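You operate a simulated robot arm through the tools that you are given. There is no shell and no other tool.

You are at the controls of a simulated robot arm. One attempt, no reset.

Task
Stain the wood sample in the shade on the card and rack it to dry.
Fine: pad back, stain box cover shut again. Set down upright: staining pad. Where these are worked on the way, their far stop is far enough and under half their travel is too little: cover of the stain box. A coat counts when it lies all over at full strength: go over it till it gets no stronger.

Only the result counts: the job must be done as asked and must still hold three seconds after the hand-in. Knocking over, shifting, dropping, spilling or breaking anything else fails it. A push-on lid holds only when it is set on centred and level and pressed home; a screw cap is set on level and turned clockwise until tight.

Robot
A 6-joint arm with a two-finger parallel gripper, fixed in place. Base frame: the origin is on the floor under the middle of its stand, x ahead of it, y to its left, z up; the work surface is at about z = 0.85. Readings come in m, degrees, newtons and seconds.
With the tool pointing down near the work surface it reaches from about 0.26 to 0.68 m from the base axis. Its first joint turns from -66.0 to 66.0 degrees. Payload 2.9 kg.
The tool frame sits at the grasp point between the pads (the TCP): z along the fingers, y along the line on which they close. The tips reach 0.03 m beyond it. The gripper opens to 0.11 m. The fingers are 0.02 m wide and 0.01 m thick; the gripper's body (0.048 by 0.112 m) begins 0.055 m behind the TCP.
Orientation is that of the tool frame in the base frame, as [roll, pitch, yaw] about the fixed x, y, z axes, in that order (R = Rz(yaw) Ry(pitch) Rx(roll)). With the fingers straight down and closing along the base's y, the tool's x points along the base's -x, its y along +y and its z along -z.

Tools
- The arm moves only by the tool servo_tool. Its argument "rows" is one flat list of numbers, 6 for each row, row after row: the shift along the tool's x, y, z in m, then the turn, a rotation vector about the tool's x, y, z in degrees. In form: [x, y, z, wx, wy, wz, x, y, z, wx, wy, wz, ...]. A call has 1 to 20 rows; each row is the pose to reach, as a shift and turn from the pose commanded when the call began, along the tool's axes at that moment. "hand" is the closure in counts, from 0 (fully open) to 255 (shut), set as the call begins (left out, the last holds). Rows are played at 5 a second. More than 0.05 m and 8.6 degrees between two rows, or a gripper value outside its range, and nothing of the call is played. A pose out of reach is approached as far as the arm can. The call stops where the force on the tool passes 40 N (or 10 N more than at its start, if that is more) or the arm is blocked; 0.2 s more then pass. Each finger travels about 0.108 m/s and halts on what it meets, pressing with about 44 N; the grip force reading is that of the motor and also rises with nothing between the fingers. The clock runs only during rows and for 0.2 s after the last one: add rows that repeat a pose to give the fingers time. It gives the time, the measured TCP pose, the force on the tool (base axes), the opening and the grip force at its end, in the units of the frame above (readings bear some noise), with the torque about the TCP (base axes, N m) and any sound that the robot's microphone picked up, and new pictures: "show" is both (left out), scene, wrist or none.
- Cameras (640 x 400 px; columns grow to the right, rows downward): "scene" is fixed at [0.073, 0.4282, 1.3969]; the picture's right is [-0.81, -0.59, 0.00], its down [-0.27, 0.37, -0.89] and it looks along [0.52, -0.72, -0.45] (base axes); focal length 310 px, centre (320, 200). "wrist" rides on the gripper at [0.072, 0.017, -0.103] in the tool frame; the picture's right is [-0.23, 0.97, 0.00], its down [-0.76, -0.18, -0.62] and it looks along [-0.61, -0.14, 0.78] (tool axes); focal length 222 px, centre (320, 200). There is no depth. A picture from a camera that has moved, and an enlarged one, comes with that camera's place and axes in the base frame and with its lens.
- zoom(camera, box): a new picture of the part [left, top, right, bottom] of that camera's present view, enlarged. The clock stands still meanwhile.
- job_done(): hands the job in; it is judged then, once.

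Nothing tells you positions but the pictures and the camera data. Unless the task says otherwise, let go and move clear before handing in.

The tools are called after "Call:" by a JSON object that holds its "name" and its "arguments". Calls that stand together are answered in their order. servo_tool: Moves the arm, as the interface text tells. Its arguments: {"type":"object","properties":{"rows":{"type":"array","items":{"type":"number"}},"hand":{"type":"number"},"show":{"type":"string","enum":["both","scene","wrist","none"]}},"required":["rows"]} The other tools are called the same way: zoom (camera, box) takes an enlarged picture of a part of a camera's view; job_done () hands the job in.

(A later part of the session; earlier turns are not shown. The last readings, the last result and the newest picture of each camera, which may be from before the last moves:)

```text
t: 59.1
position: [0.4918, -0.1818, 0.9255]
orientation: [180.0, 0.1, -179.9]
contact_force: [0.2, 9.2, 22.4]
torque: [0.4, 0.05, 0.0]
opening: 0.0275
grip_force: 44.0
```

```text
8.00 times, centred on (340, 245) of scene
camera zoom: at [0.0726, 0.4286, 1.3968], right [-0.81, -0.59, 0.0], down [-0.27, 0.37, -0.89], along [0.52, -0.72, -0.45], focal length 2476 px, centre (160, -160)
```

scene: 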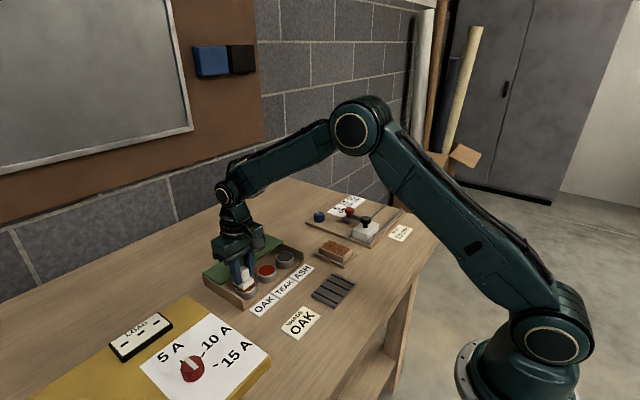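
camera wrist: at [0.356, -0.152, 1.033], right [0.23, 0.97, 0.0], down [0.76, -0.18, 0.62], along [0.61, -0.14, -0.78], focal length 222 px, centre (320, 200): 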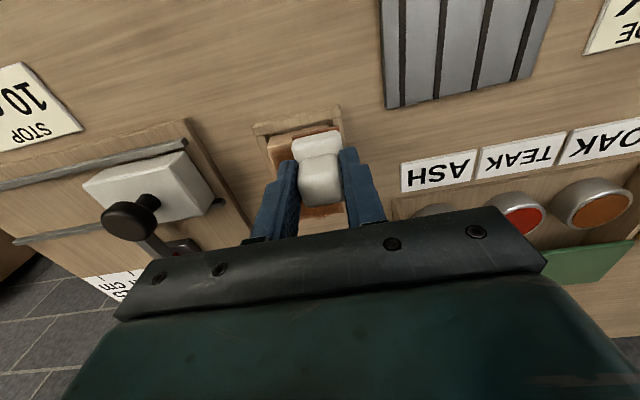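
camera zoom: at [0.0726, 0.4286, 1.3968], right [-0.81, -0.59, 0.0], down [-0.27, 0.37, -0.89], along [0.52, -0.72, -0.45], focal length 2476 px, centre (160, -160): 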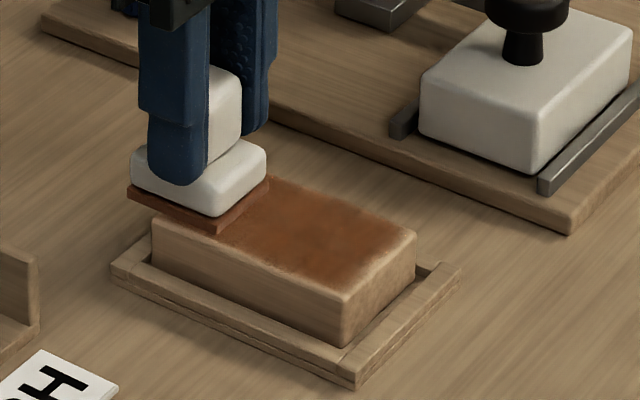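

I'll lift and move sideways to get a clear wrist view of the sample's surface.

Call:
{"name": "servo_tool", "arguments": {"rows": [0, 0, -0.01, 0, 0, 0, 0, 0, -0.05, 0, 0, 0, 0.02, 0.04, -0.06, 0, 0, 0, 0.04, 0.08, -0.07, 0, 0, 0, 0.062, 0.12, -0.075, 0, 0, 0, 0.062, 0.132, -0.075, 0, 0, 0, 0.062, 0.132, -0.075, 0, 0, 0]}}

Call:
{"name": "zoom", "arguments": {"camera": "wrist", "box": [150, 110, 290, 230]}}

Call:
{"name": "zoom", "arguments": {"camera": "scene", "box": [310, 230, 370, 270]}}

```text
t: 60.7
position: [0.4305, -0.051, 1.0021]
orientation: [-180.0, 0.0, 179.9]
contact_force: [-0.5, -0.8, -0.5]
torque: [0.01, 0.01, -0.01]
opening: 0.0273
grip_force: 44.1
camera wrist: at [0.3575, -0.0342, 1.1055], right [0.23, 0.97, 0.0], down [0.76, -0.18, 0.62], along [0.61, -0.14, -0.78], focal length 222 px, centre (320, 200)
```

scene: 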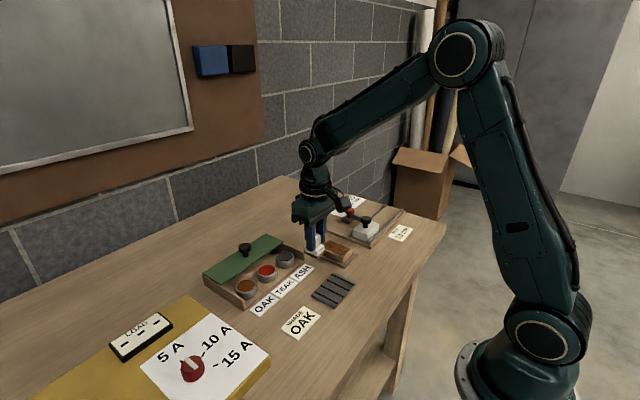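
wrist: 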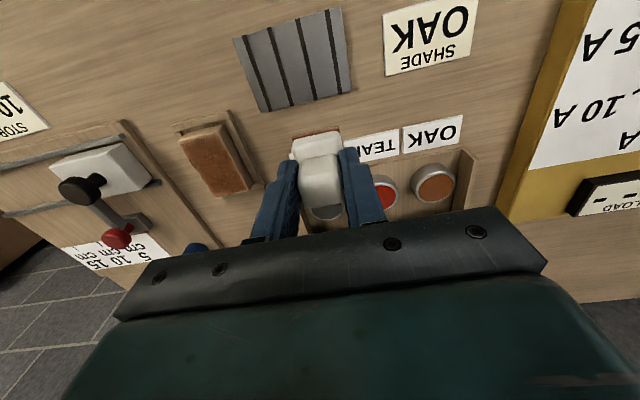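

```text
3.33 times, centred on (220, 170) of wrist
camera zoom: at [0.3575, -0.0342, 1.1055], right [0.23, 0.97, 0.0], down [0.76, -0.18, 0.62], along [0.61, -0.14, -0.78], focal length 740 px, centre (653, 300)
```

zoom: 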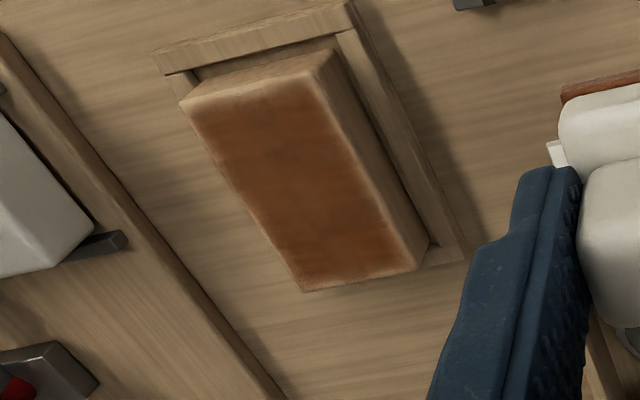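

```text
10.00 times, centred on (340, 250) of scene
camera zoom: at [0.073, 0.4282, 1.3969], right [-0.81, -0.59, 0.0], down [-0.27, 0.37, -0.89], along [0.52, -0.72, -0.45], focal length 3095 px, centre (120, -300)
```

zoom: 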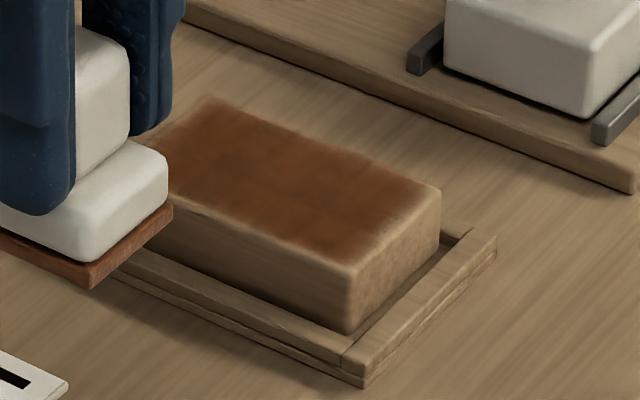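

Call:
{"name": "zoom", "arguments": {"camera": "wrist", "box": [185, 120, 255, 200]}}

```text
5.00 times, centred on (220, 160) of wrist
camera zoom: at [0.3575, -0.0342, 1.1055], right [0.23, 0.97, 0.0], down [0.76, -0.18, 0.62], along [0.61, -0.14, -0.78], focal length 1111 px, centre (820, 400)
```

zoom: 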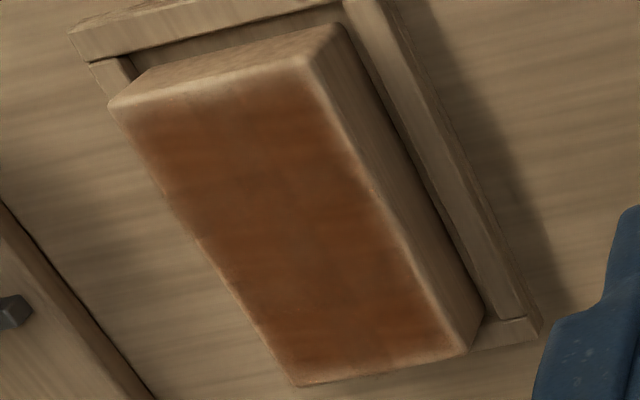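

The coat is now deep and nearly uniform with slightly soft edges. I'll do one more dip and full pass, then compare whether it gets any stronger.

Call:
{"name": "servo_tool", "arguments": {"rows": [-0.0296, 0.0301, 0, 0, 0, 0, -0.0592, 0.0602, 0, 0, 0, 0, -0.0888, 0.0904, 0, 0, 0, 0, -0.1185, 0.1215, 0, 0, 0, 0, -0.1185, 0.1215, 0.03, 0, 0, 0, -0.1185, 0.1215, 0.06, 0, 0, 0, -0.1185, 0.1215, 0.07, 0, 0, 0, -0.1185, 0.1215, 0.0725, 0, 0, 0, -0.1185, 0.1215, 0.0725, 0, 0, 0], "show": "none"}}

```text
t: 62.7
position: [0.5495, 0.0707, 0.9283]
orientation: [-179.9, 0.0, 179.9]
contact_force: [-0.3, 1.5, 0.1]
torque: [-0.03, -0.01, 0.02]
opening: 0.0274
grip_force: 44.3
```

Call:
{"name": "servo_tool", "arguments": {"rows": [0, 0, 0.001, 0, 0, 0, 0, 0, 0.0015, 0, 0, 0, 0, 0, 0.0015, 0, 0, 0], "show": "none"}}

Call:
{"name": "zoom", "arguments": {"camera": "scene", "box": [205, 240, 305, 310]}}

Call:
{"name": "zoom", "arguments": {"camera": "wrist", "box": [220, 50, 460, 230]}}

```text
t: 63.5
position: [0.5498, 0.0709, 0.9278]
orientation: [180.0, 0.2, -179.8]
contact_force: [-2.5, 4.0, 17.8]
torque: [0.08, 0.15, 0.05]
opening: 0.0274
grip_force: 43.9
```

```text
5.71 times, centred on (255, 275) of scene
camera zoom: at [0.0726, 0.4283, 1.3969], right [-0.81, -0.59, 0.0], down [-0.27, 0.37, -0.89], along [0.52, -0.72, -0.45], focal length 1768 px, centre (691, -229)
```

zoom: 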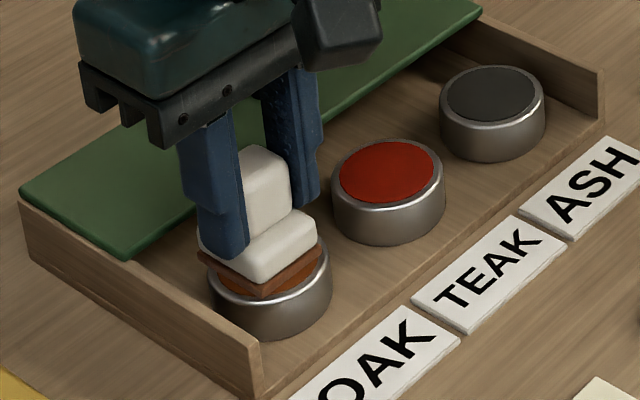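

```text
2.22 times, centred on (340, 140) of wrist
camera zoom: at [0.4759, 0.0872, 1.031], right [0.23, 0.97, 0.0], down [0.76, -0.18, 0.63], along [0.61, -0.14, -0.78], focal length 494 px, centre (276, 333)
```

zoom: 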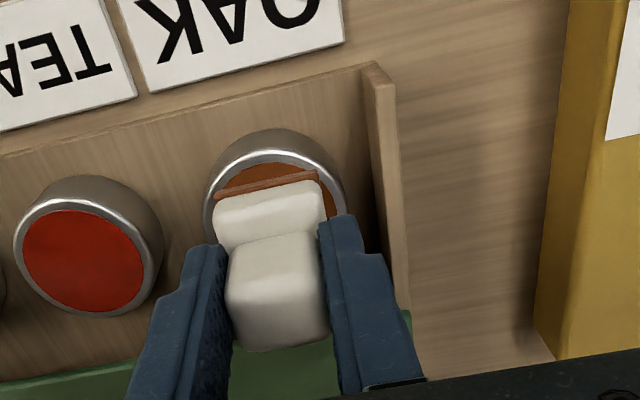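

Dipped again at about 18 N. Now back to the sample for a third full pass.

Call:
{"name": "servo_tool", "arguments": {"rows": [0, 0, -0.01, 0, 0, 0, 0, 0, -0.04, 0, 0, 0, 0, 0, -0.07, 0, 0, 0, 0.0207, -0.0396, -0.07, 0, 0, 0, 0.0413, -0.0791, -0.07, 0, 0, 0, 0.062, -0.1187, -0.07, 0, 0, 0, 0.0827, -0.1583, -0.07, 0, 0, 0, 0.1033, -0.1978, -0.07, 0, 0, 0, 0.124, -0.2374, -0.07, 0, 0, 0, 0.124, -0.2374, -0.04, 0, 0, 0, 0.124, -0.2374, -0.01, 0, 0, 0, 0.124, -0.2374, -0.002, 0, 0, 0, 0.124, -0.2374, -0.0008, 0, 0, 0, 0.124, -0.2374, -0.0008, 0, 0, 0], "show": "none"}}

```text
t: 66.5
position: [0.424, -0.1676, 0.9288]
orientation: [180.0, 0.0, 179.9]
contact_force: [0.5, -0.6, -0.3]
torque: [0.01, -0.02, 0.0]
opening: 0.0274
grip_force: 44.3
```

Call:
{"name": "servo_tool", "arguments": {"rows": [0, 0, 0.001, 0, 0, 0, 0, 0, 0.0017, 0, 0, 0, 0, 0, 0.0017, 0, 0, 0], "show": "none"}}

```text
t: 67.3
position: [0.4251, -0.1671, 0.9269]
orientation: [180.0, 0.0, 180.0]
contact_force: [0.7, 0.9, -1.0]
torque: [0.04, 0.0, 0.0]
opening: 0.0272
grip_force: 43.9
```

Call:
{"name": "servo_tool", "arguments": {"rows": [0, 0, 0.0007, 0, 0, 0, 0, 0, 0.0012, 0, 0, 0, 0, 0, 0.0012, 0, 0, 0], "show": "none"}}

```text
t: 68.1
position: [0.4245, -0.1676, 0.926]
orientation: [179.9, 0.1, -180.0]
contact_force: [-1.1, 1.3, 8.2]
torque: [0.03, -0.05, 0.02]
opening: 0.0272
grip_force: 43.9
```

Call:
{"name": "servo_tool", "arguments": {"rows": [0, -0.008, 0, 0, 0, 0, 0, -0.016, 0, 0, 0, 0, 0, -0.024, 0, 0, 0, 0, 0, -0.033, 0, 0, 0, 0, 0, -0.024, 0, 0, 0, 0, 0, -0.016, 0, 0, 0, 0, 0, -0.008, 0, 0, 0, 0, 0, 0, 0, 0, 0, 0, -0.011, 0, 0, 0, 0, 0, -0.022, 0, 0, 0, 0, 0, -0.033, 0, 0, 0, 0, 0, -0.044, 0, 0, 0, 0, 0, -0.055, 0, 0, 0, 0, 0, -0.066, 0, 0, 0, 0, 0, -0.066, -0.009, 0, 0, 0, 0, -0.055, -0.009, 0, 0, 0, 0, -0.044, -0.009, 0, 0, 0, 0, -0.033, -0.009, 0, 0, 0, 0, -0.022, -0.009, 0, 0, 0, 0, -0.011, -0.009, 0, 0, 0, 0], "show": "none"}}

Call:
{"name": "zoom", "arguments": {"camera": "scene", "box": [310, 220, 370, 270]}}

```text
t: 72.3
position: [0.4359, -0.1776, 0.9256]
orientation: [-179.9, 0.1, 180.0]
contact_force: [6.8, -0.8, 20.4]
torque: [-0.03, -0.48, 0.0]
opening: 0.0273
grip_force: 43.6
```

```text
8.00 times, centred on (340, 245) of scene
camera zoom: at [0.0729, 0.4283, 1.3969], right [-0.81, -0.59, 0.0], down [-0.27, 0.37, -0.89], along [0.52, -0.72, -0.45], focal length 2476 px, centre (160, -160)
```

zoom: 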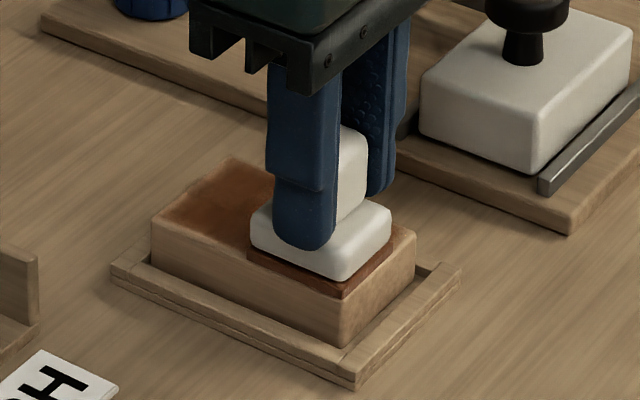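

Call:
{"name": "servo_tool", "arguments": {"rows": [0.011, 0, 0, 0, 0, 0, 0.011, -0.008, 0, 0, 0, 0, 0, -0.008, 0, 0, 0, 0, -0.011, -0.008, 0, 0, 0, 0, -0.022, -0.008, 0, 0, 0, 0, -0.033, -0.008, 0, 0, 0, 0, -0.044, -0.008, 0, 0, 0, 0, -0.055, -0.008, 0, 0, 0, 0, -0.055, -0.017, 0, 0, 0, 0, -0.044, -0.017, 0, 0, 0, 0, -0.033, -0.017, 0, 0, 0, 0, -0.022, -0.017, 0, 0, 0, 0, -0.011, -0.017, 0, 0, 0, 0, 0, -0.017, 0, 0, 0, 0, 0.011, -0.017, 0, 0, 0, 0, 0.011, -0.024, 0, 0, 0, 0, 0, -0.024, 0, 0, 0, 0, -0.011, -0.024, 0, 0, 0, 0, -0.022, -0.024, 0, 0, 0, 0, -0.033, -0.024, 0, 0, 0, 0], "show": "none"}}

Call:
{"name": "servo_tool", "arguments": {"rows": [-0.011, 0, 0, 0, 0, 0, -0.022, 0, 0, 0, 0, 0, -0.022, 0.008, 0, 0, 0, 0, -0.022, 0.016, 0, 0, 0, 0, -0.022, 0.024, 0, 0, 0, 0, -0.022, 0.033, 0, 0, 0, 0, -0.022, 0.024, 0, 0, 0, 0, -0.022, 0.016, 0, 0, 0, 0, -0.022, 0.008, 0, 0, 0, 0, -0.022, 0.0, 0, 0, 0, 0], "show": "none"}}

Call:
{"name": "servo_tool", "arguments": {"rows": [0, 0, -0.01, 0, 0, 0, 0, 0, -0.05, 0, 0, 0, 0.02, 0.04, -0.06, 0, 0, 0, 0.04, 0.08, -0.07, 0, 0, 0, 0.062, 0.12, -0.075, 0, 0, 0, 0.062, 0.148, -0.075, 0, 0, 0, 0.062, 0.148, -0.075, 0, 0, 0]}}

Call:
{"name": "zoom", "arguments": {"camera": "wrist", "box": [185, 120, 255, 200]}}

Call:
{"name": "zoom", "arguments": {"camera": "scene", "box": [310, 230, 370, 270]}}

```text
t: 76.5
position: [0.4686, -0.2019, 0.9248]
orientation: [-180.0, 0.1, 179.9]
contact_force: [-10.4, -0.4, 27.7]
torque: [0.13, 0.41, 0.05]
opening: 0.0274
grip_force: 44.0
```

```text
t: 78.7
position: [0.49, -0.1996, 0.9267]
orientation: [180.0, 0.1, 180.0]
contact_force: [0.1, 9.8, 27.6]
torque: [0.64, 0.13, 0.0]
opening: 0.0272
grip_force: 43.8
```

```text
t: 80.3
position: [0.4283, -0.0522, 1.0007]
orientation: [180.0, -0.1, 179.9]
contact_force: [1.1, 0.0, -1.1]
torque: [-0.03, 0.04, 0.04]
opening: 0.0274
grip_force: 43.9
camera wrist: at [0.3551, -0.0349, 1.105], right [0.23, 0.97, 0.0], down [0.76, -0.18, 0.62], along [0.61, -0.14, -0.78], focal length 222 px, centre (320, 200)
```

scene: 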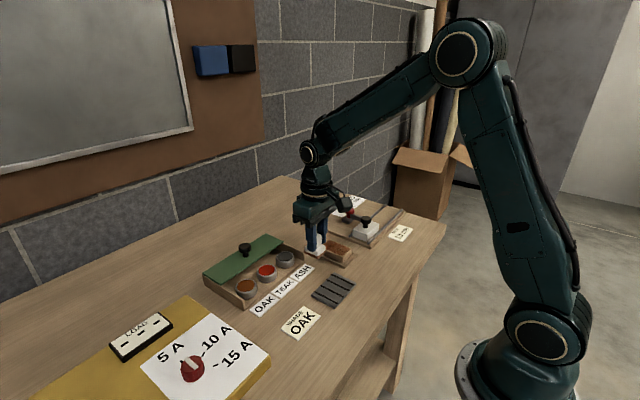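
wrist: 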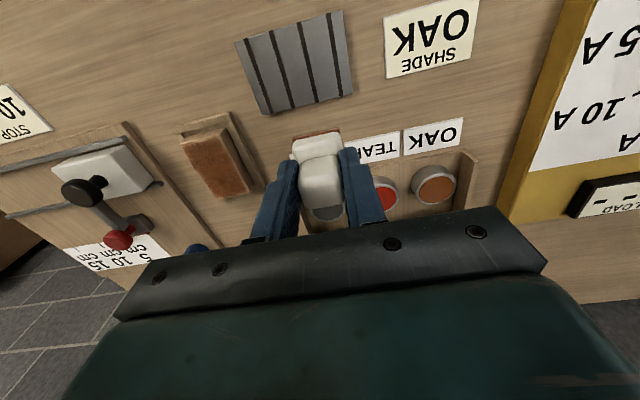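

```text
5.00 times, centred on (220, 160) of wrist
camera zoom: at [0.3551, -0.0349, 1.105], right [0.23, 0.97, 0.0], down [0.76, -0.18, 0.62], along [0.61, -0.14, -0.78], focal length 1111 px, centre (820, 400)
```

zoom: 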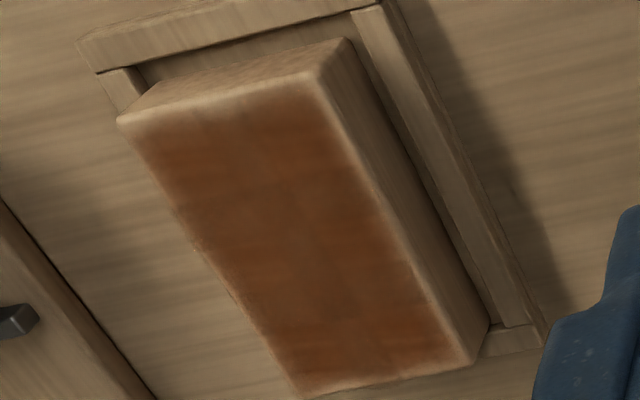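

```text
10.00 times, centred on (340, 250) of scene
camera zoom: at [0.073, 0.4282, 1.3969], right [-0.81, -0.59, 0.0], down [-0.27, 0.37, -0.89], along [0.52, -0.72, -0.45], focal length 3095 px, centre (120, -300)
```

zoom: 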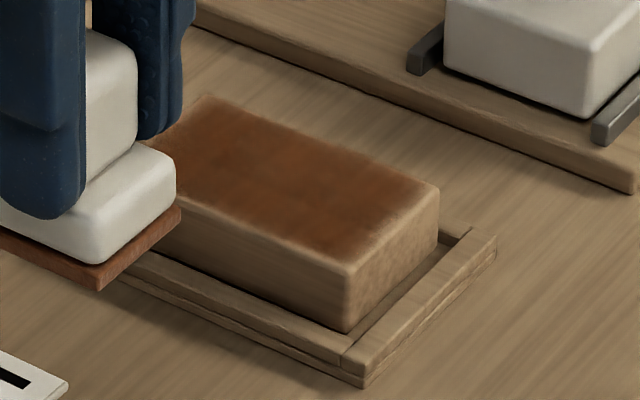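

The coat looks about as strong as after the previous pass. I'll move the camera closer to check the edges, especially the −x end.

Call:
{"name": "servo_tool", "arguments": {"rows": [-0.006, -0.012, 0.02, 0, 0, 0, -0.012, -0.023, 0.04, 0, 0, 0, -0.012, -0.023, 0.04, 0, 0, 0], "show": "wrist"}}

Call:
{"name": "zoom", "arguments": {"camera": "wrist", "box": [160, 90, 280, 190]}}

```text
t: 81.1
position: [0.4405, -0.0746, 0.9595]
orientation: [179.9, 0.0, -180.0]
contact_force: [-0.1, -0.1, -1.1]
torque: [0.0, -0.02, 0.03]
opening: 0.0273
grip_force: 43.9
camera wrist: at [0.3675, -0.0578, 1.063], right [0.23, 0.97, 0.0], down [0.76, -0.18, 0.62], along [0.61, -0.14, -0.78], focal length 222 px, centre (320, 200)
```

wrist: 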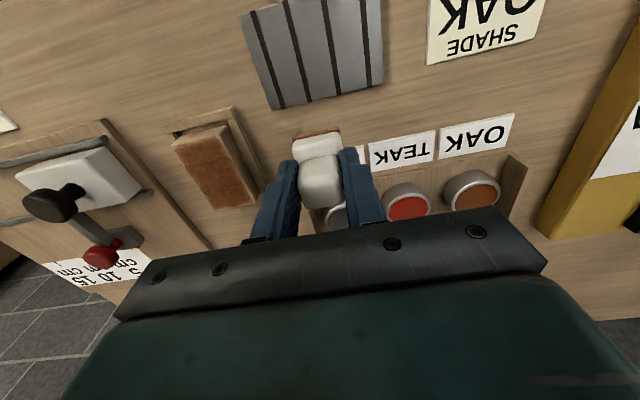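

```text
4.00 times, centred on (220, 140) of wrist
camera zoom: at [0.3675, -0.0578, 1.063], right [0.23, 0.97, 0.0], down [0.76, -0.18, 0.62], along [0.61, -0.14, -0.78], focal length 888 px, centre (720, 440)
```

zoom: 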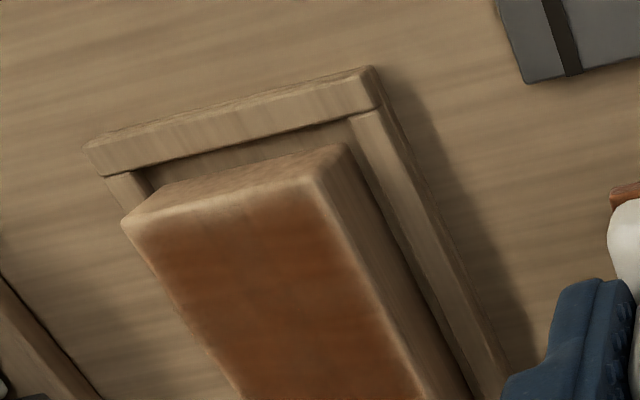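

The edges show a similar soft rim on all sides. To be safe I'll dip once more and run perimeter strokes so edges and corners also reach full strength.

Call:
{"name": "servo_tool", "arguments": {"rows": [0, 0, -0.04, 0, 0, 0, -0.0217, 0.029, -0.04, 0, 0, 0, -0.0434, 0.058, -0.04, 0, 0, 0, -0.0651, 0.087, -0.04, 0, 0, 0, -0.0868, 0.116, -0.04, 0, 0, 0, -0.1085, 0.1451, -0.04, 0, 0, 0, -0.1085, 0.1451, 0.0, 0, 0, 0, -0.1085, 0.1451, 0.022, 0, 0, 0, -0.1085, 0.1451, 0.031, 0, 0, 0, -0.1085, 0.1451, 0.0325, 0, 0, 0, -0.1085, 0.1451, 0.0325, 0, 0, 0], "show": "none"}}

```text
t: 83.5
position: [0.5493, 0.0678, 0.9276]
orientation: [-180.0, 0.2, 180.0]
contact_force: [-2.4, -1.0, 8.3]
torque: [0.02, 0.07, -0.02]
opening: 0.0269
grip_force: 44.0
```

Call:
{"name": "servo_tool", "arguments": {"rows": [0, 0, -0.01, 0, 0, 0, 0, 0, -0.04, 0, 0, 0, 0, 0, -0.07, 0, 0, 0, 0.0201, -0.0398, -0.07, 0, 0, 0, 0.0403, -0.0796, -0.07, 0, 0, 0, 0.0604, -0.1194, -0.07, 0, 0, 0, 0.0805, -0.1592, -0.07, 0, 0, 0, 0.1007, -0.199, -0.07, 0, 0, 0, 0.1208, -0.2388, -0.07, 0, 0, 0, 0.1208, -0.2388, -0.04, 0, 0, 0, 0.1208, -0.2388, -0.01, 0, 0, 0, 0.1208, -0.2388, -0.001, 0, 0, 0, 0.1208, -0.2388, 0.0008, 0, 0, 0, 0.1208, -0.2388, 0.0008, 0, 0, 0], "show": "none"}}

Call:
{"name": "zoom", "arguments": {"camera": "scene", "box": [310, 220, 370, 270]}}

```text
t: 86.5
position: [0.4281, -0.1683, 0.9261]
orientation: [-180.0, 0.1, -180.0]
contact_force: [-2.3, 0.7, 7.2]
torque: [0.03, 0.03, -0.01]
opening: 0.0272
grip_force: 44.2
```

```text
8.00 times, centred on (340, 245) of scene
camera zoom: at [0.0728, 0.4283, 1.3969], right [-0.81, -0.59, 0.0], down [-0.27, 0.37, -0.89], along [0.52, -0.72, -0.45], focal length 2476 px, centre (160, -160)
```

zoom: 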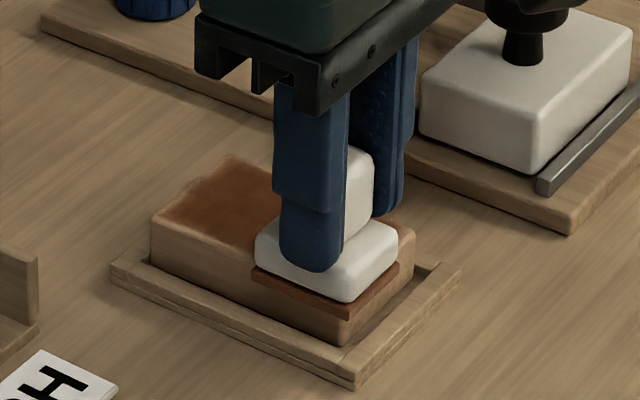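

Call:
{"name": "servo_tool", "arguments": {"rows": [0, -0.008, 0, 0, 0, 0, 0, -0.016, 0, 0, 0, 0, 0, -0.024, 0, 0, 0, 0, 0, -0.032, 0, 0, 0, 0, -0.01, -0.032, 0, 0, 0, 0, -0.02, -0.032, 0, 0, 0, 0, -0.03, -0.032, 0, 0, 0, 0, -0.04, -0.032, 0, 0, 0, 0, -0.05, -0.032, 0, 0, 0, 0, -0.06, -0.032, 0, 0, 0, 0, -0.06, -0.024, 0, 0, 0, 0, -0.06, -0.016, 0, 0, 0, 0, -0.06, -0.008, 0, 0, 0, 0, -0.06, 0, 0, 0, 0, 0, -0.05, 0, 0, 0, 0, 0, -0.04, 0, 0, 0, 0, 0, -0.03, 0, 0, 0, 0, 0, -0.02, 0, 0, 0, 0, 0, -0.01, 0, 0, 0, 0, 0, 0, 0, 0, 0, 0, 0], "show": "none"}}

Call:
{"name": "servo_tool", "arguments": {"rows": [0, -0.008, 0, 0, 0, 0, 0, -0.016, 0, 0, 0, 0, 0, -0.024, 0, 0, 0, 0, 0, -0.032, 0, 0, 0, 0, -0.01, -0.032, 0, 0, 0, 0, -0.02, -0.032, 0, 0, 0, 0, -0.03, -0.032, 0, 0, 0, 0, -0.04, -0.032, 0, 0, 0, 0, -0.05, -0.032, 0, 0, 0, 0, -0.06, -0.032, 0, 0, 0, 0, -0.06, -0.024, 0, 0, 0, 0, -0.06, -0.016, 0, 0, 0, 0, -0.06, -0.008, 0, 0, 0, 0, -0.06, 0, 0, 0, 0, 0, -0.05, 0, 0, 0, 0, 0, -0.04, 0, 0, 0, 0, 0, -0.03, 0, 0, 0, 0, 0, -0.02, 0, 0, 0, 0, 0, -0.01, 0, 0, 0, 0, 0, 0, 0, 0, 0, 0, 0], "show": "none"}}

Call:
{"name": "zoom", "arguments": {"camera": "scene", "box": [310, 220, 370, 270]}}

```text
t: 90.7
position: [0.4271, -0.1694, 0.9266]
orientation: [180.0, 0.0, 179.9]
contact_force: [-0.7, -0.3, -1.2]
torque: [-0.01, 0.04, -0.01]
opening: 0.0275
grip_force: 43.4
```

```text
t: 94.9
position: [0.4278, -0.1697, 0.9264]
orientation: [-179.9, 0.0, 180.0]
contact_force: [0.3, 1.1, -1.1]
torque: [-0.01, -0.04, 0.01]
opening: 0.0272
grip_force: 43.7
```

```text
8.00 times, centred on (340, 245) of scene
camera zoom: at [0.073, 0.4282, 1.3969], right [-0.81, -0.59, 0.0], down [-0.27, 0.37, -0.89], along [0.52, -0.72, -0.45], focal length 2476 px, centre (160, -160)
```

zoom: 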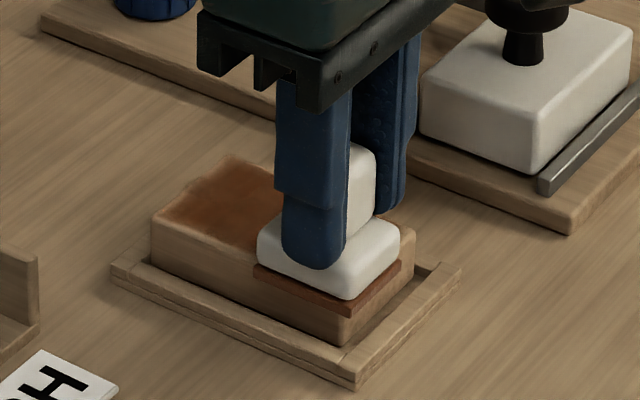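

Contact was lost during the loop. I'll lower by about 1.2 mm, check the force, then repeat the perimeter loop.

Call:
{"name": "servo_tool", "arguments": {"rows": [0, 0, 0.0006, 0, 0, 0, 0, 0, 0.0012, 0, 0, 0, 0, 0, 0.0012, 0, 0, 0], "show": "none"}}

```text
t: 95.7
position: [0.4275, -0.1689, 0.9259]
orientation: [-180.0, 0.1, -180.0]
contact_force: [-2.2, 1.4, 12.3]
torque: [-0.02, 0.0, -0.02]
opening: 0.0271
grip_force: 43.7
```

Call:
{"name": "servo_tool", "arguments": {"rows": [0, -0.008, 0, 0, 0, 0, 0, -0.016, 0, 0, 0, 0, 0, -0.024, 0, 0, 0, 0, 0, -0.032, 0, 0, 0, 0, -0.01, -0.032, 0, 0, 0, 0, -0.02, -0.032, 0, 0, 0, 0, -0.03, -0.032, 0, 0, 0, 0, -0.04, -0.032, 0, 0, 0, 0, -0.05, -0.032, 0, 0, 0, 0, -0.06, -0.032, 0, 0, 0, 0, -0.06, -0.024, 0, 0, 0, 0, -0.06, -0.016, 0, 0, 0, 0, -0.06, -0.008, 0, 0, 0, 0, -0.06, 0, 0, 0, 0, 0, -0.05, 0, 0, 0, 0, 0, -0.04, 0, 0, 0, 0, 0, -0.03, 0, 0, 0, 0, 0, -0.02, 0, 0, 0, 0, 0, -0.01, 0, 0, 0, 0, 0, 0, 0, 0, 0, 0, 0], "show": "none"}}

Call:
{"name": "servo_tool", "arguments": {"rows": [0, -0.008, 0.0002, 0, 0, 0, 0, -0.016, 0.0002, 0, 0, 0, 0, -0.024, 0.0002, 0, 0, 0, 0, -0.032, 0.0002, 0, 0, 0], "show": "none"}}

```text
t: 99.9
position: [0.4274, -0.1698, 0.9251]
orientation: [180.0, 0.1, -180.0]
contact_force: [4.7, 0.3, 15.4]
torque: [-0.04, -0.44, 0.04]
opening: 0.0273
grip_force: 45.0
```

```text
t: 100.9
position: [0.4261, -0.2018, 0.9252]
orientation: [-180.0, 0.0, -179.9]
contact_force: [-0.2, 6.8, 23.7]
torque: [0.53, -0.3, 0.1]
opening: 0.0273
grip_force: 44.0
```

Good contact throughout. I'll lift and inspect again.

Call:
{"name": "servo_tool", "arguments": {"rows": [0, 0, -0.01, 0, 0, 0, 0, 0, -0.05, 0, 0, 0, -0.002, 0.04, -0.07, 0, 0, 0, -0.004, 0.08, -0.075, 0, 0, 0, -0.004, 0.12, -0.075, 0, 0, 0, -0.004, 0.15, -0.075, 0, 0, 0, -0.004, 0.15, -0.075, 0, 0, 0]}}

Call:
{"name": "zoom", "arguments": {"camera": "wrist", "box": [185, 120, 255, 200]}}

Call:
{"name": "zoom", "arguments": {"camera": "scene", "box": [310, 230, 370, 270]}}

```text
t: 102.5
position: [0.4313, -0.0514, 1.0021]
orientation: [-179.9, 0.0, -179.9]
contact_force: [0.6, -0.5, -1.0]
torque: [0.0, -0.01, 0.01]
opening: 0.0276
grip_force: 43.9
camera wrist: at [0.3581, -0.0335, 1.1045], right [0.23, 0.97, 0.0], down [0.76, -0.18, 0.62], along [0.61, -0.14, -0.78], focal length 222 px, centre (320, 200)
```

scene: 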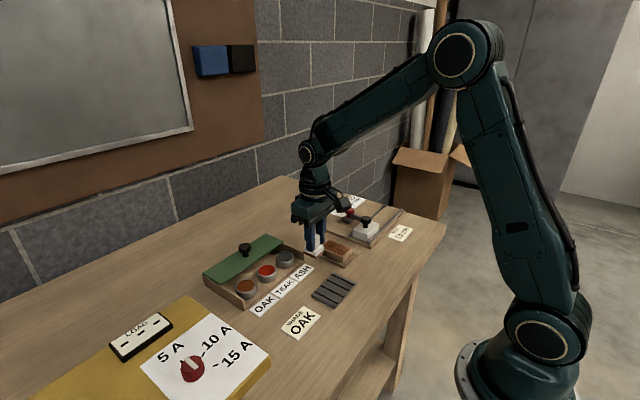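
wrist: 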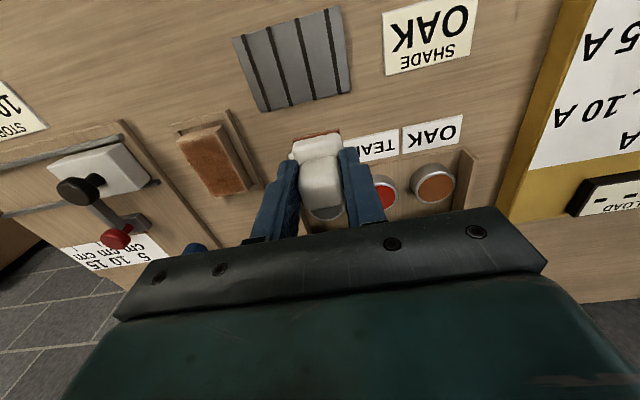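

```text
5.00 times, centred on (220, 160) of wrist
camera zoom: at [0.3581, -0.0335, 1.1045], right [0.23, 0.97, 0.0], down [0.76, -0.18, 0.62], along [0.61, -0.14, -0.78], focal length 1111 px, centre (820, 400)
```

zoom: 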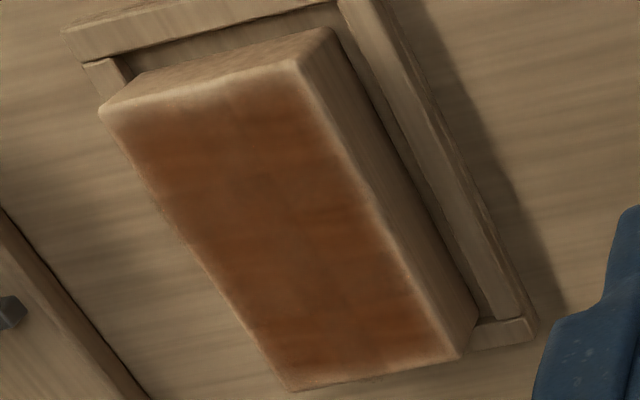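

```text
10.00 times, centred on (340, 250) of scene
camera zoom: at [0.073, 0.4282, 1.3969], right [-0.81, -0.59, 0.0], down [-0.27, 0.37, -0.89], along [0.52, -0.72, -0.45], focal length 3095 px, centre (120, -300)
```

zoom: 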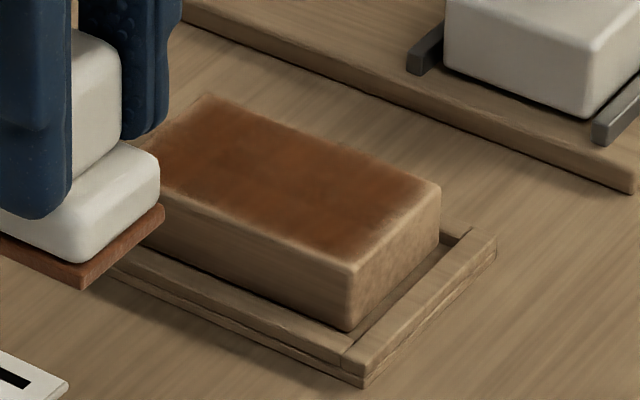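

Call:
{"name": "zoom", "arguments": {"camera": "wrist", "box": [190, 124, 230, 164]}}

Call:
{"name": "zoom", "arguments": {"camera": "wrist", "box": [205, 155, 250, 200]}}

Call:
{"name": "zoom", "arguments": {"camera": "scene", "box": [322, 236, 356, 262]}}

```text
10.00 times, centred on (210, 144) of wrist
camera zoom: at [0.3581, -0.0335, 1.1045], right [0.23, 0.97, 0.0], down [0.76, -0.18, 0.62], along [0.61, -0.14, -0.78], focal length 2221 px, centre (1420, 760)
```

zoom: 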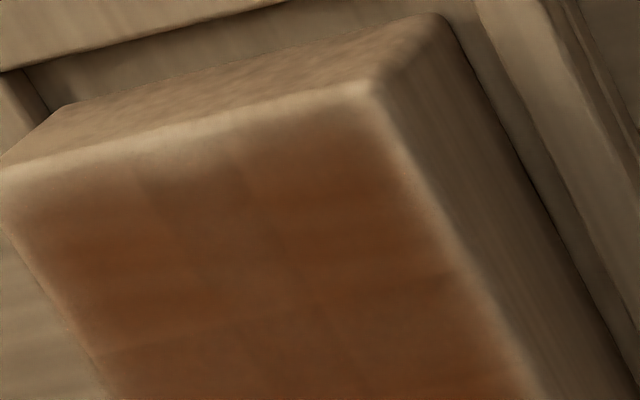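

```text
8.89 times, centred on (228, 178) of wrist
camera zoom: at [0.3581, -0.0335, 1.1045], right [0.23, 0.97, 0.0], down [0.76, -0.18, 0.62], along [0.61, -0.14, -0.78], focal length 1974 px, centre (1142, 400)
```

zoom: 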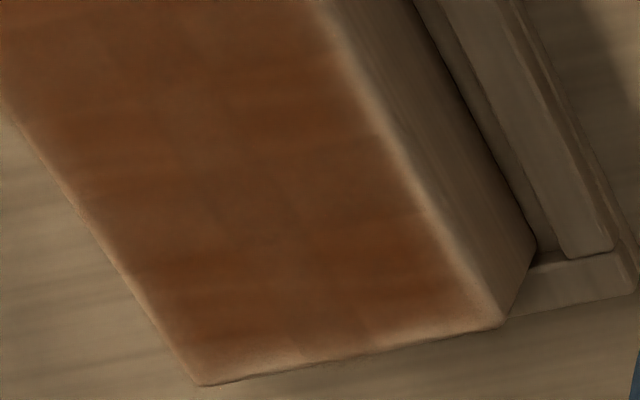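

```text
15.38 times, centred on (339, 249) of scene
camera zoom: at [0.073, 0.4282, 1.3969], right [-0.81, -0.59, 0.0], down [-0.27, 0.37, -0.89], along [0.52, -0.72, -0.45], focal length 4761 px, centre (28, -554)
```

zoom: 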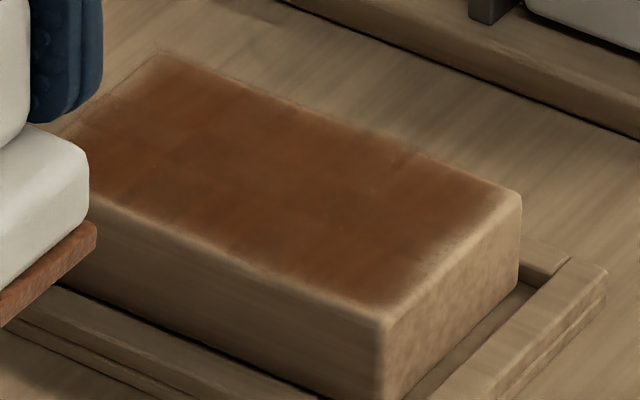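

The −x end row looks slightly lighter in the middle. I'll dip once more and work that end specifically, then compare.

Call:
{"name": "servo_tool", "arguments": {"rows": [-0.0296, 0.0301, 0, 0, 0, 0, -0.0592, 0.0602, 0, 0, 0, 0, -0.0888, 0.0904, 0, 0, 0, 0, -0.118, 0.1215, 0, 0, 0, 0, -0.118, 0.1215, 0.03, 0, 0, 0, -0.118, 0.1215, 0.06, 0, 0, 0, -0.118, 0.1215, 0.072, 0, 0, 0, -0.118, 0.1215, 0.0745, 0, 0, 0, -0.118, 0.1215, 0.0745, 0, 0, 0], "show": "none"}}

```text
t: 104.5
position: [0.5489, 0.0692, 0.9294]
orientation: [180.0, 0.3, 180.0]
contact_force: [-11.3, 0.2, 34.9]
torque: [0.03, 0.71, 0.03]
opening: 0.0272
grip_force: 44.0
```

Call:
{"name": "servo_tool", "arguments": {"rows": [0, 0, -0.01, 0, 0, 0, 0, 0, -0.04, 0, 0, 0, 0, 0, -0.07, 0, 0, 0, 0.0202, -0.0397, -0.07, 0, 0, 0, 0.0405, -0.0794, -0.07, 0, 0, 0, 0.0607, -0.1191, -0.07, 0, 0, 0, 0.0809, -0.1588, -0.07, 0, 0, 0, 0.1012, -0.1985, -0.07, 0, 0, 0, 0.1214, -0.2382, -0.07, 0, 0, 0, 0.1214, -0.2382, -0.04, 0, 0, 0, 0.1214, -0.2382, -0.01, 0, 0, 0, 0.1214, -0.2382, -0.001, 0, 0, 0, 0.1214, -0.2382, 0.0005, 0, 0, 0, 0.1214, -0.2382, 0.0005, 0, 0, 0], "show": "none"}}

```text
t: 107.5
position: [0.4284, -0.1679, 0.9263]
orientation: [-180.0, 0.0, 180.0]
contact_force: [-3.4, 1.3, 5.2]
torque: [0.02, 0.02, -0.03]
opening: 0.0274
grip_force: 43.4
```

Call:
{"name": "servo_tool", "arguments": {"rows": [0, -0.008, 0.0005, 0, 0, 0, 0, -0.017, 0.0005, 0, 0, 0, 0, -0.026, 0.0005, 0, 0, 0, 0, -0.034, 0.0005, 0, 0, 0, 0.004, -0.034, 0.0005, 0, 0, 0, 0.004, -0.026, 0.0005, 0, 0, 0, 0.004, -0.017, 0.0005, 0, 0, 0, 0.004, -0.008, 0.0005, 0, 0, 0, 0.004, 0, 0.0005, 0, 0, 0, -0.006, 0, 0.0005, 0, 0, 0, -0.006, -0.008, 0.0005, 0, 0, 0, -0.006, -0.017, 0.0005, 0, 0, 0, -0.006, -0.026, 0.0005, 0, 0, 0, -0.006, -0.034, 0.0005, 0, 0, 0, 0.002, -0.034, 0.0005, 0, 0, 0, 0.002, -0.026, 0.0005, 0, 0, 0, 0.002, -0.017, 0.0005, 0, 0, 0, 0.002, -0.008, 0.0005, 0, 0, 0, 0.002, 0, 0.0005, 0, 0, 0], "show": "none"}}

Call:
{"name": "servo_tool", "arguments": {"rows": [0, -0.009, 0, 0, 0, 0, 0, -0.017, 0, 0, 0, 0, -0.011, -0.017, 0, 0, 0, 0, -0.022, -0.017, 0, 0, 0, 0, -0.033, -0.017, 0, 0, 0, 0, -0.044, -0.017, 0, 0, 0, 0, -0.055, -0.017, 0, 0, 0, 0, -0.064, -0.017, 0, 0, 0, 0, -0.064, -0.008, 0, 0, 0, 0, -0.064, 0, 0, 0, 0, 0, -0.064, -0.008, 0, 0, 0, 0, -0.064, -0.017, 0, 0, 0, 0, -0.064, -0.026, 0, 0, 0, 0, -0.064, -0.034, 0, 0, 0, 0, -0.054, -0.034, 0, 0, 0, 0, -0.044, -0.034, 0, 0, 0, 0, -0.033, -0.034, 0, 0, 0, 0, -0.022, -0.034, 0, 0, 0, 0, -0.011, -0.034, 0, 0, 0, 0, 0, -0.034, 0, 0, 0, 0], "show": "none"}}

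Call:
{"name": "servo_tool", "arguments": {"rows": [0, 0, -0.01, 0, 0, 0, 0, 0, -0.05, 0, 0, 0, -0.002, 0.04, -0.07, 0, 0, 0, -0.004, 0.08, -0.075, 0, 0, 0, -0.004, 0.12, -0.075, 0, 0, 0, -0.004, 0.15, -0.075, 0, 0, 0, -0.004, 0.15, -0.075, 0, 0, 0]}}

Call:
{"name": "zoom", "arguments": {"camera": "wrist", "box": [190, 124, 230, 164]}}

Call:
{"name": "zoom", "arguments": {"camera": "wrist", "box": [185, 120, 255, 200]}}

Call:
{"name": "zoom", "arguments": {"camera": "scene", "box": [322, 236, 356, 262]}}

```text
t: 111.5
position: [0.4271, -0.168, 0.9259]
orientation: [-179.8, 0.2, 179.9]
contact_force: [0.5, -9.7, 28.3]
torque: [-0.68, -0.17, -0.14]
opening: 0.0271
grip_force: 44.1
```

```text
t: 115.7
position: [0.4279, -0.2019, 0.9251]
orientation: [-179.9, 0.4, 180.0]
contact_force: [8.1, -0.1, 25.5]
torque: [0.17, -0.53, -0.07]
opening: 0.0274
grip_force: 44.1
```

```text
t: 117.3
position: [0.4325, -0.0532, 0.9996]
orientation: [180.0, 0.0, -180.0]
contact_force: [0.6, -0.5, 0.0]
torque: [0.01, 0.01, 0.0]
opening: 0.0275
grip_force: 43.6
camera wrist: at [0.3587, -0.0358, 1.1032], right [0.23, 0.97, 0.0], down [0.76, -0.18, 0.62], along [0.61, -0.14, -0.78], focal length 222 px, centre (320, 200)
```

scene: 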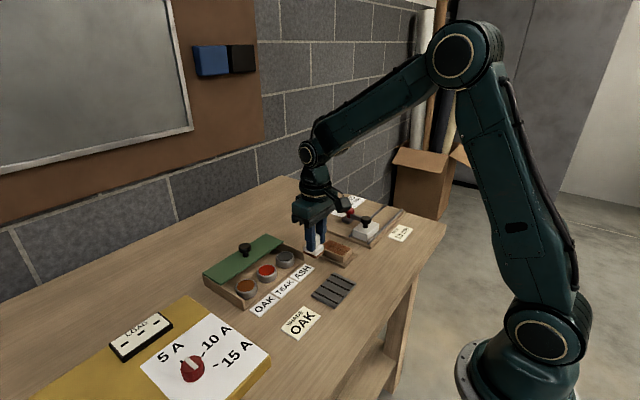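
wrist: 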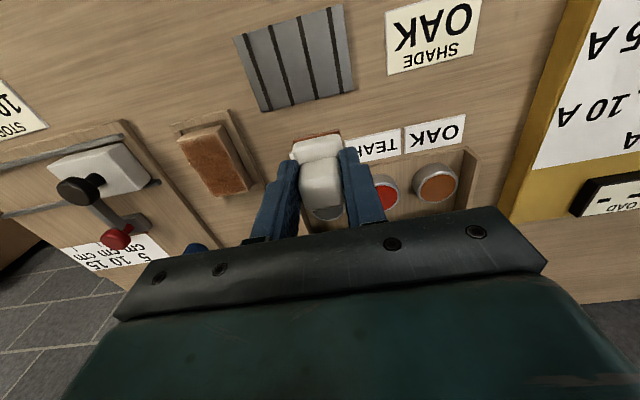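

```text
10.00 times, centred on (210, 144) of wrist
camera zoom: at [0.3587, -0.0358, 1.1032], right [0.23, 0.97, 0.0], down [0.76, -0.18, 0.62], along [0.61, -0.14, -0.78], focal length 2221 px, centre (1420, 760)
```

zoom: 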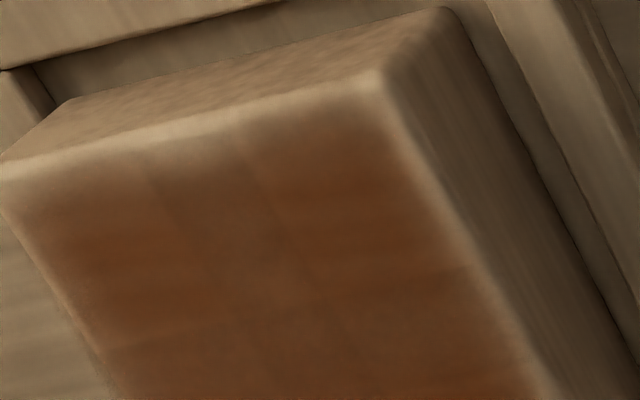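

```text
5.00 times, centred on (220, 160) of wrist
camera zoom: at [0.3587, -0.0358, 1.1032], right [0.23, 0.97, 0.0], down [0.76, -0.18, 0.62], along [0.61, -0.14, -0.78], focal length 1111 px, centre (820, 400)
```

zoom: 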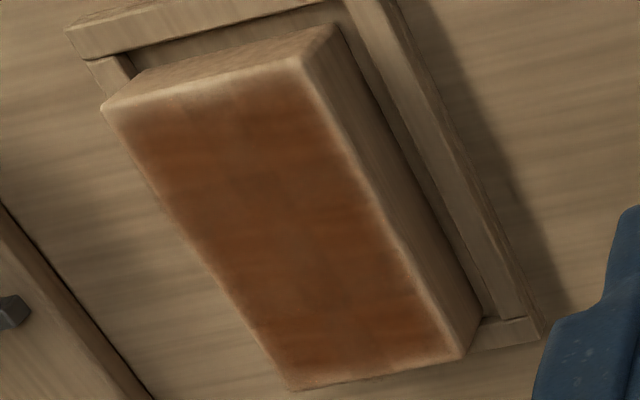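

```text
15.38 times, centred on (339, 249) of scene
camera zoom: at [0.073, 0.4282, 1.3969], right [-0.81, -0.59, 0.0], down [-0.27, 0.37, -0.89], along [0.52, -0.72, -0.45], focal length 4761 px, centre (28, -554)
```

zoom: 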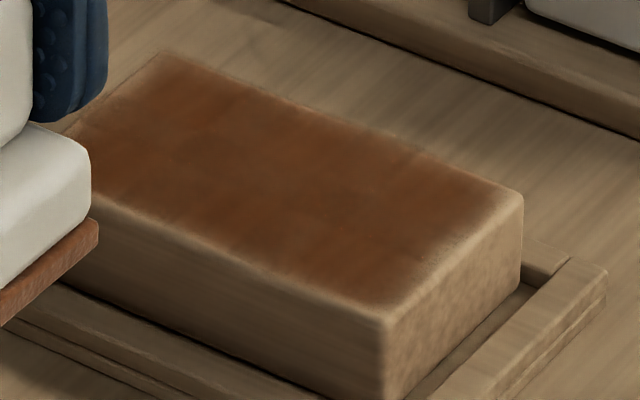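

No change from the previous pass, so the coat is saturated over the whole face. Now I'll return the pad to its original spot at (0.602, −0.185).

Call:
{"name": "servo_tool", "arguments": {"rows": [-0.034, -0.0264, 0, 0, 0, 0, -0.068, -0.0527, 0, 0, 0, 0, -0.102, -0.0791, 0, 0, 0, 0, -0.136, -0.1054, 0, 0, 0, 0, -0.1695, -0.1318, 0, 0, 0, 0, -0.1695, -0.1318, 0.04, 0, 0, 0, -0.1695, -0.1318, 0.075, 0, 0, 0, -0.1695, -0.1318, 0.09, 0, 0, 0, -0.1695, -0.1318, 0.09, 0, 0, 0], "show": "wrist"}}

Call:
{"name": "zoom", "arguments": {"camera": "scene", "box": [265, 190, 345, 250]}}

Call:
{"name": "zoom", "arguments": {"camera": "wrist", "box": [220, 80, 420, 230]}}

```text
t: 119.3
position: [0.6014, -0.1847, 0.91]
orientation: [-180.0, 0.0, 179.9]
contact_force: [0.2, -0.1, -0.9]
torque: [-0.02, 0.03, 0.04]
opening: 0.0274
grip_force: 43.9
camera wrist: at [0.5271, -0.1667, 1.0135], right [0.23, 0.97, 0.0], down [0.76, -0.18, 0.62], along [0.61, -0.14, -0.78], focal length 222 px, centre (320, 200)
```

wrist: 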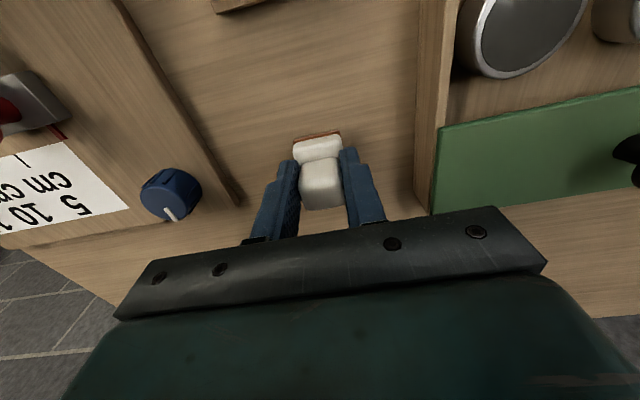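

```text
6.67 times, centred on (305, 220) of scene
camera zoom: at [0.073, 0.4282, 1.3969], right [-0.81, -0.59, 0.0], down [-0.27, 0.37, -0.89], along [0.52, -0.72, -0.45], focal length 2063 px, centre (420, 67)
```

zoom: 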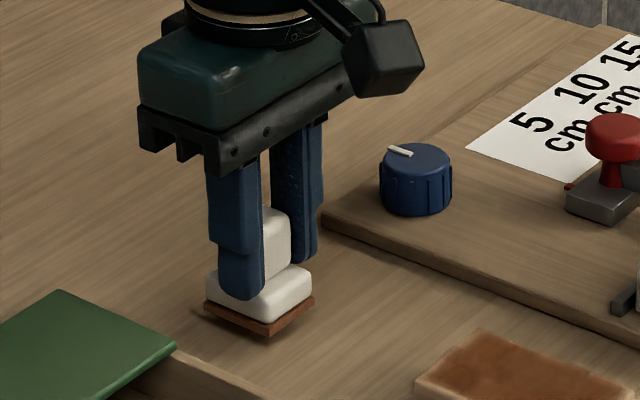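

```text
2.67 times, centred on (320, 155) of wrist
camera zoom: at [0.5271, -0.1667, 1.0135], right [0.23, 0.97, 0.0], down [0.76, -0.18, 0.62], along [0.61, -0.14, -0.78], focal length 592 px, centre (320, 320)
```

zoom: 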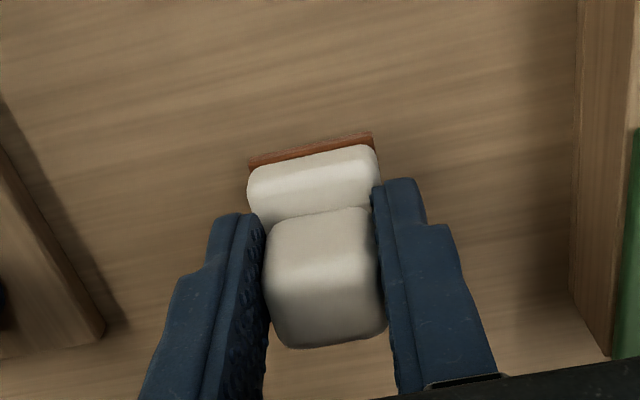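

The pad slid about 4 mm in +x within the grip during rubbing, so I'll compensate and then lower it onto its spot.

Call:
{"name": "servo_tool", "arguments": {"rows": [0.004, -0.001, 0.003, 0, 0, 0, 0.004, -0.001, 0.006, 0, 0, 0, 0.004, -0.001, 0.008, 0, 0, 0, 0.004, -0.001, 0.008, 0, 0, 0], "show": "none"}}

```text
t: 120.3
position: [0.5954, -0.1839, 0.9021]
orientation: [-180.0, 0.1, 179.9]
contact_force: [-0.3, -0.8, -0.1]
torque: [0.01, -0.02, 0.0]
opening: 0.0276
grip_force: 44.2
```

Call:
{"name": "servo_tool", "arguments": {"rows": [-0.001, 0, 0.001, 0, 0, 0, -0.001, 0, 0.002, 0, 0, 0, -0.001, 0, 0.002, 0, 0, 0], "show": "none"}}

```text
t: 121.1
position: [0.5967, -0.184, 0.8991]
orientation: [179.9, -0.1, -180.0]
contact_force: [-0.5, -0.5, 0.2]
torque: [-0.01, -0.01, 0.01]
opening: 0.0271
grip_force: 43.7
```

Call:
{"name": "servo_tool", "arguments": {"rows": [0, 0, 0.0007, 0, 0, 0, 0, 0, 0.0014, 0, 0, 0, 0, 0, 0.0014, 0, 0, 0], "show": "none"}}

Call:
{"name": "zoom", "arguments": {"camera": "scene", "box": [265, 190, 345, 250]}}

```text
t: 121.9
position: [0.5966, -0.1844, 0.8989]
orientation: [179.9, 0.2, -180.0]
contact_force: [-5.4, 1.0, 17.6]
torque: [0.14, 0.47, 0.03]
opening: 0.0274
grip_force: 43.8
```

```text
6.67 times, centred on (305, 220) of scene
camera zoom: at [0.0725, 0.4284, 1.3969], right [-0.81, -0.59, 0.0], down [-0.27, 0.37, -0.89], along [0.52, -0.72, -0.45], focal length 2063 px, centre (420, 67)
```

zoom: 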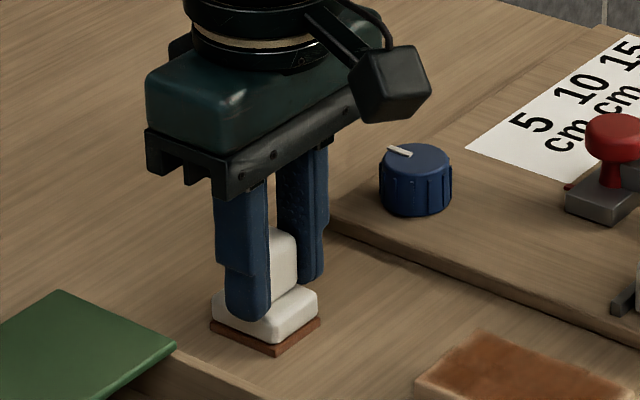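

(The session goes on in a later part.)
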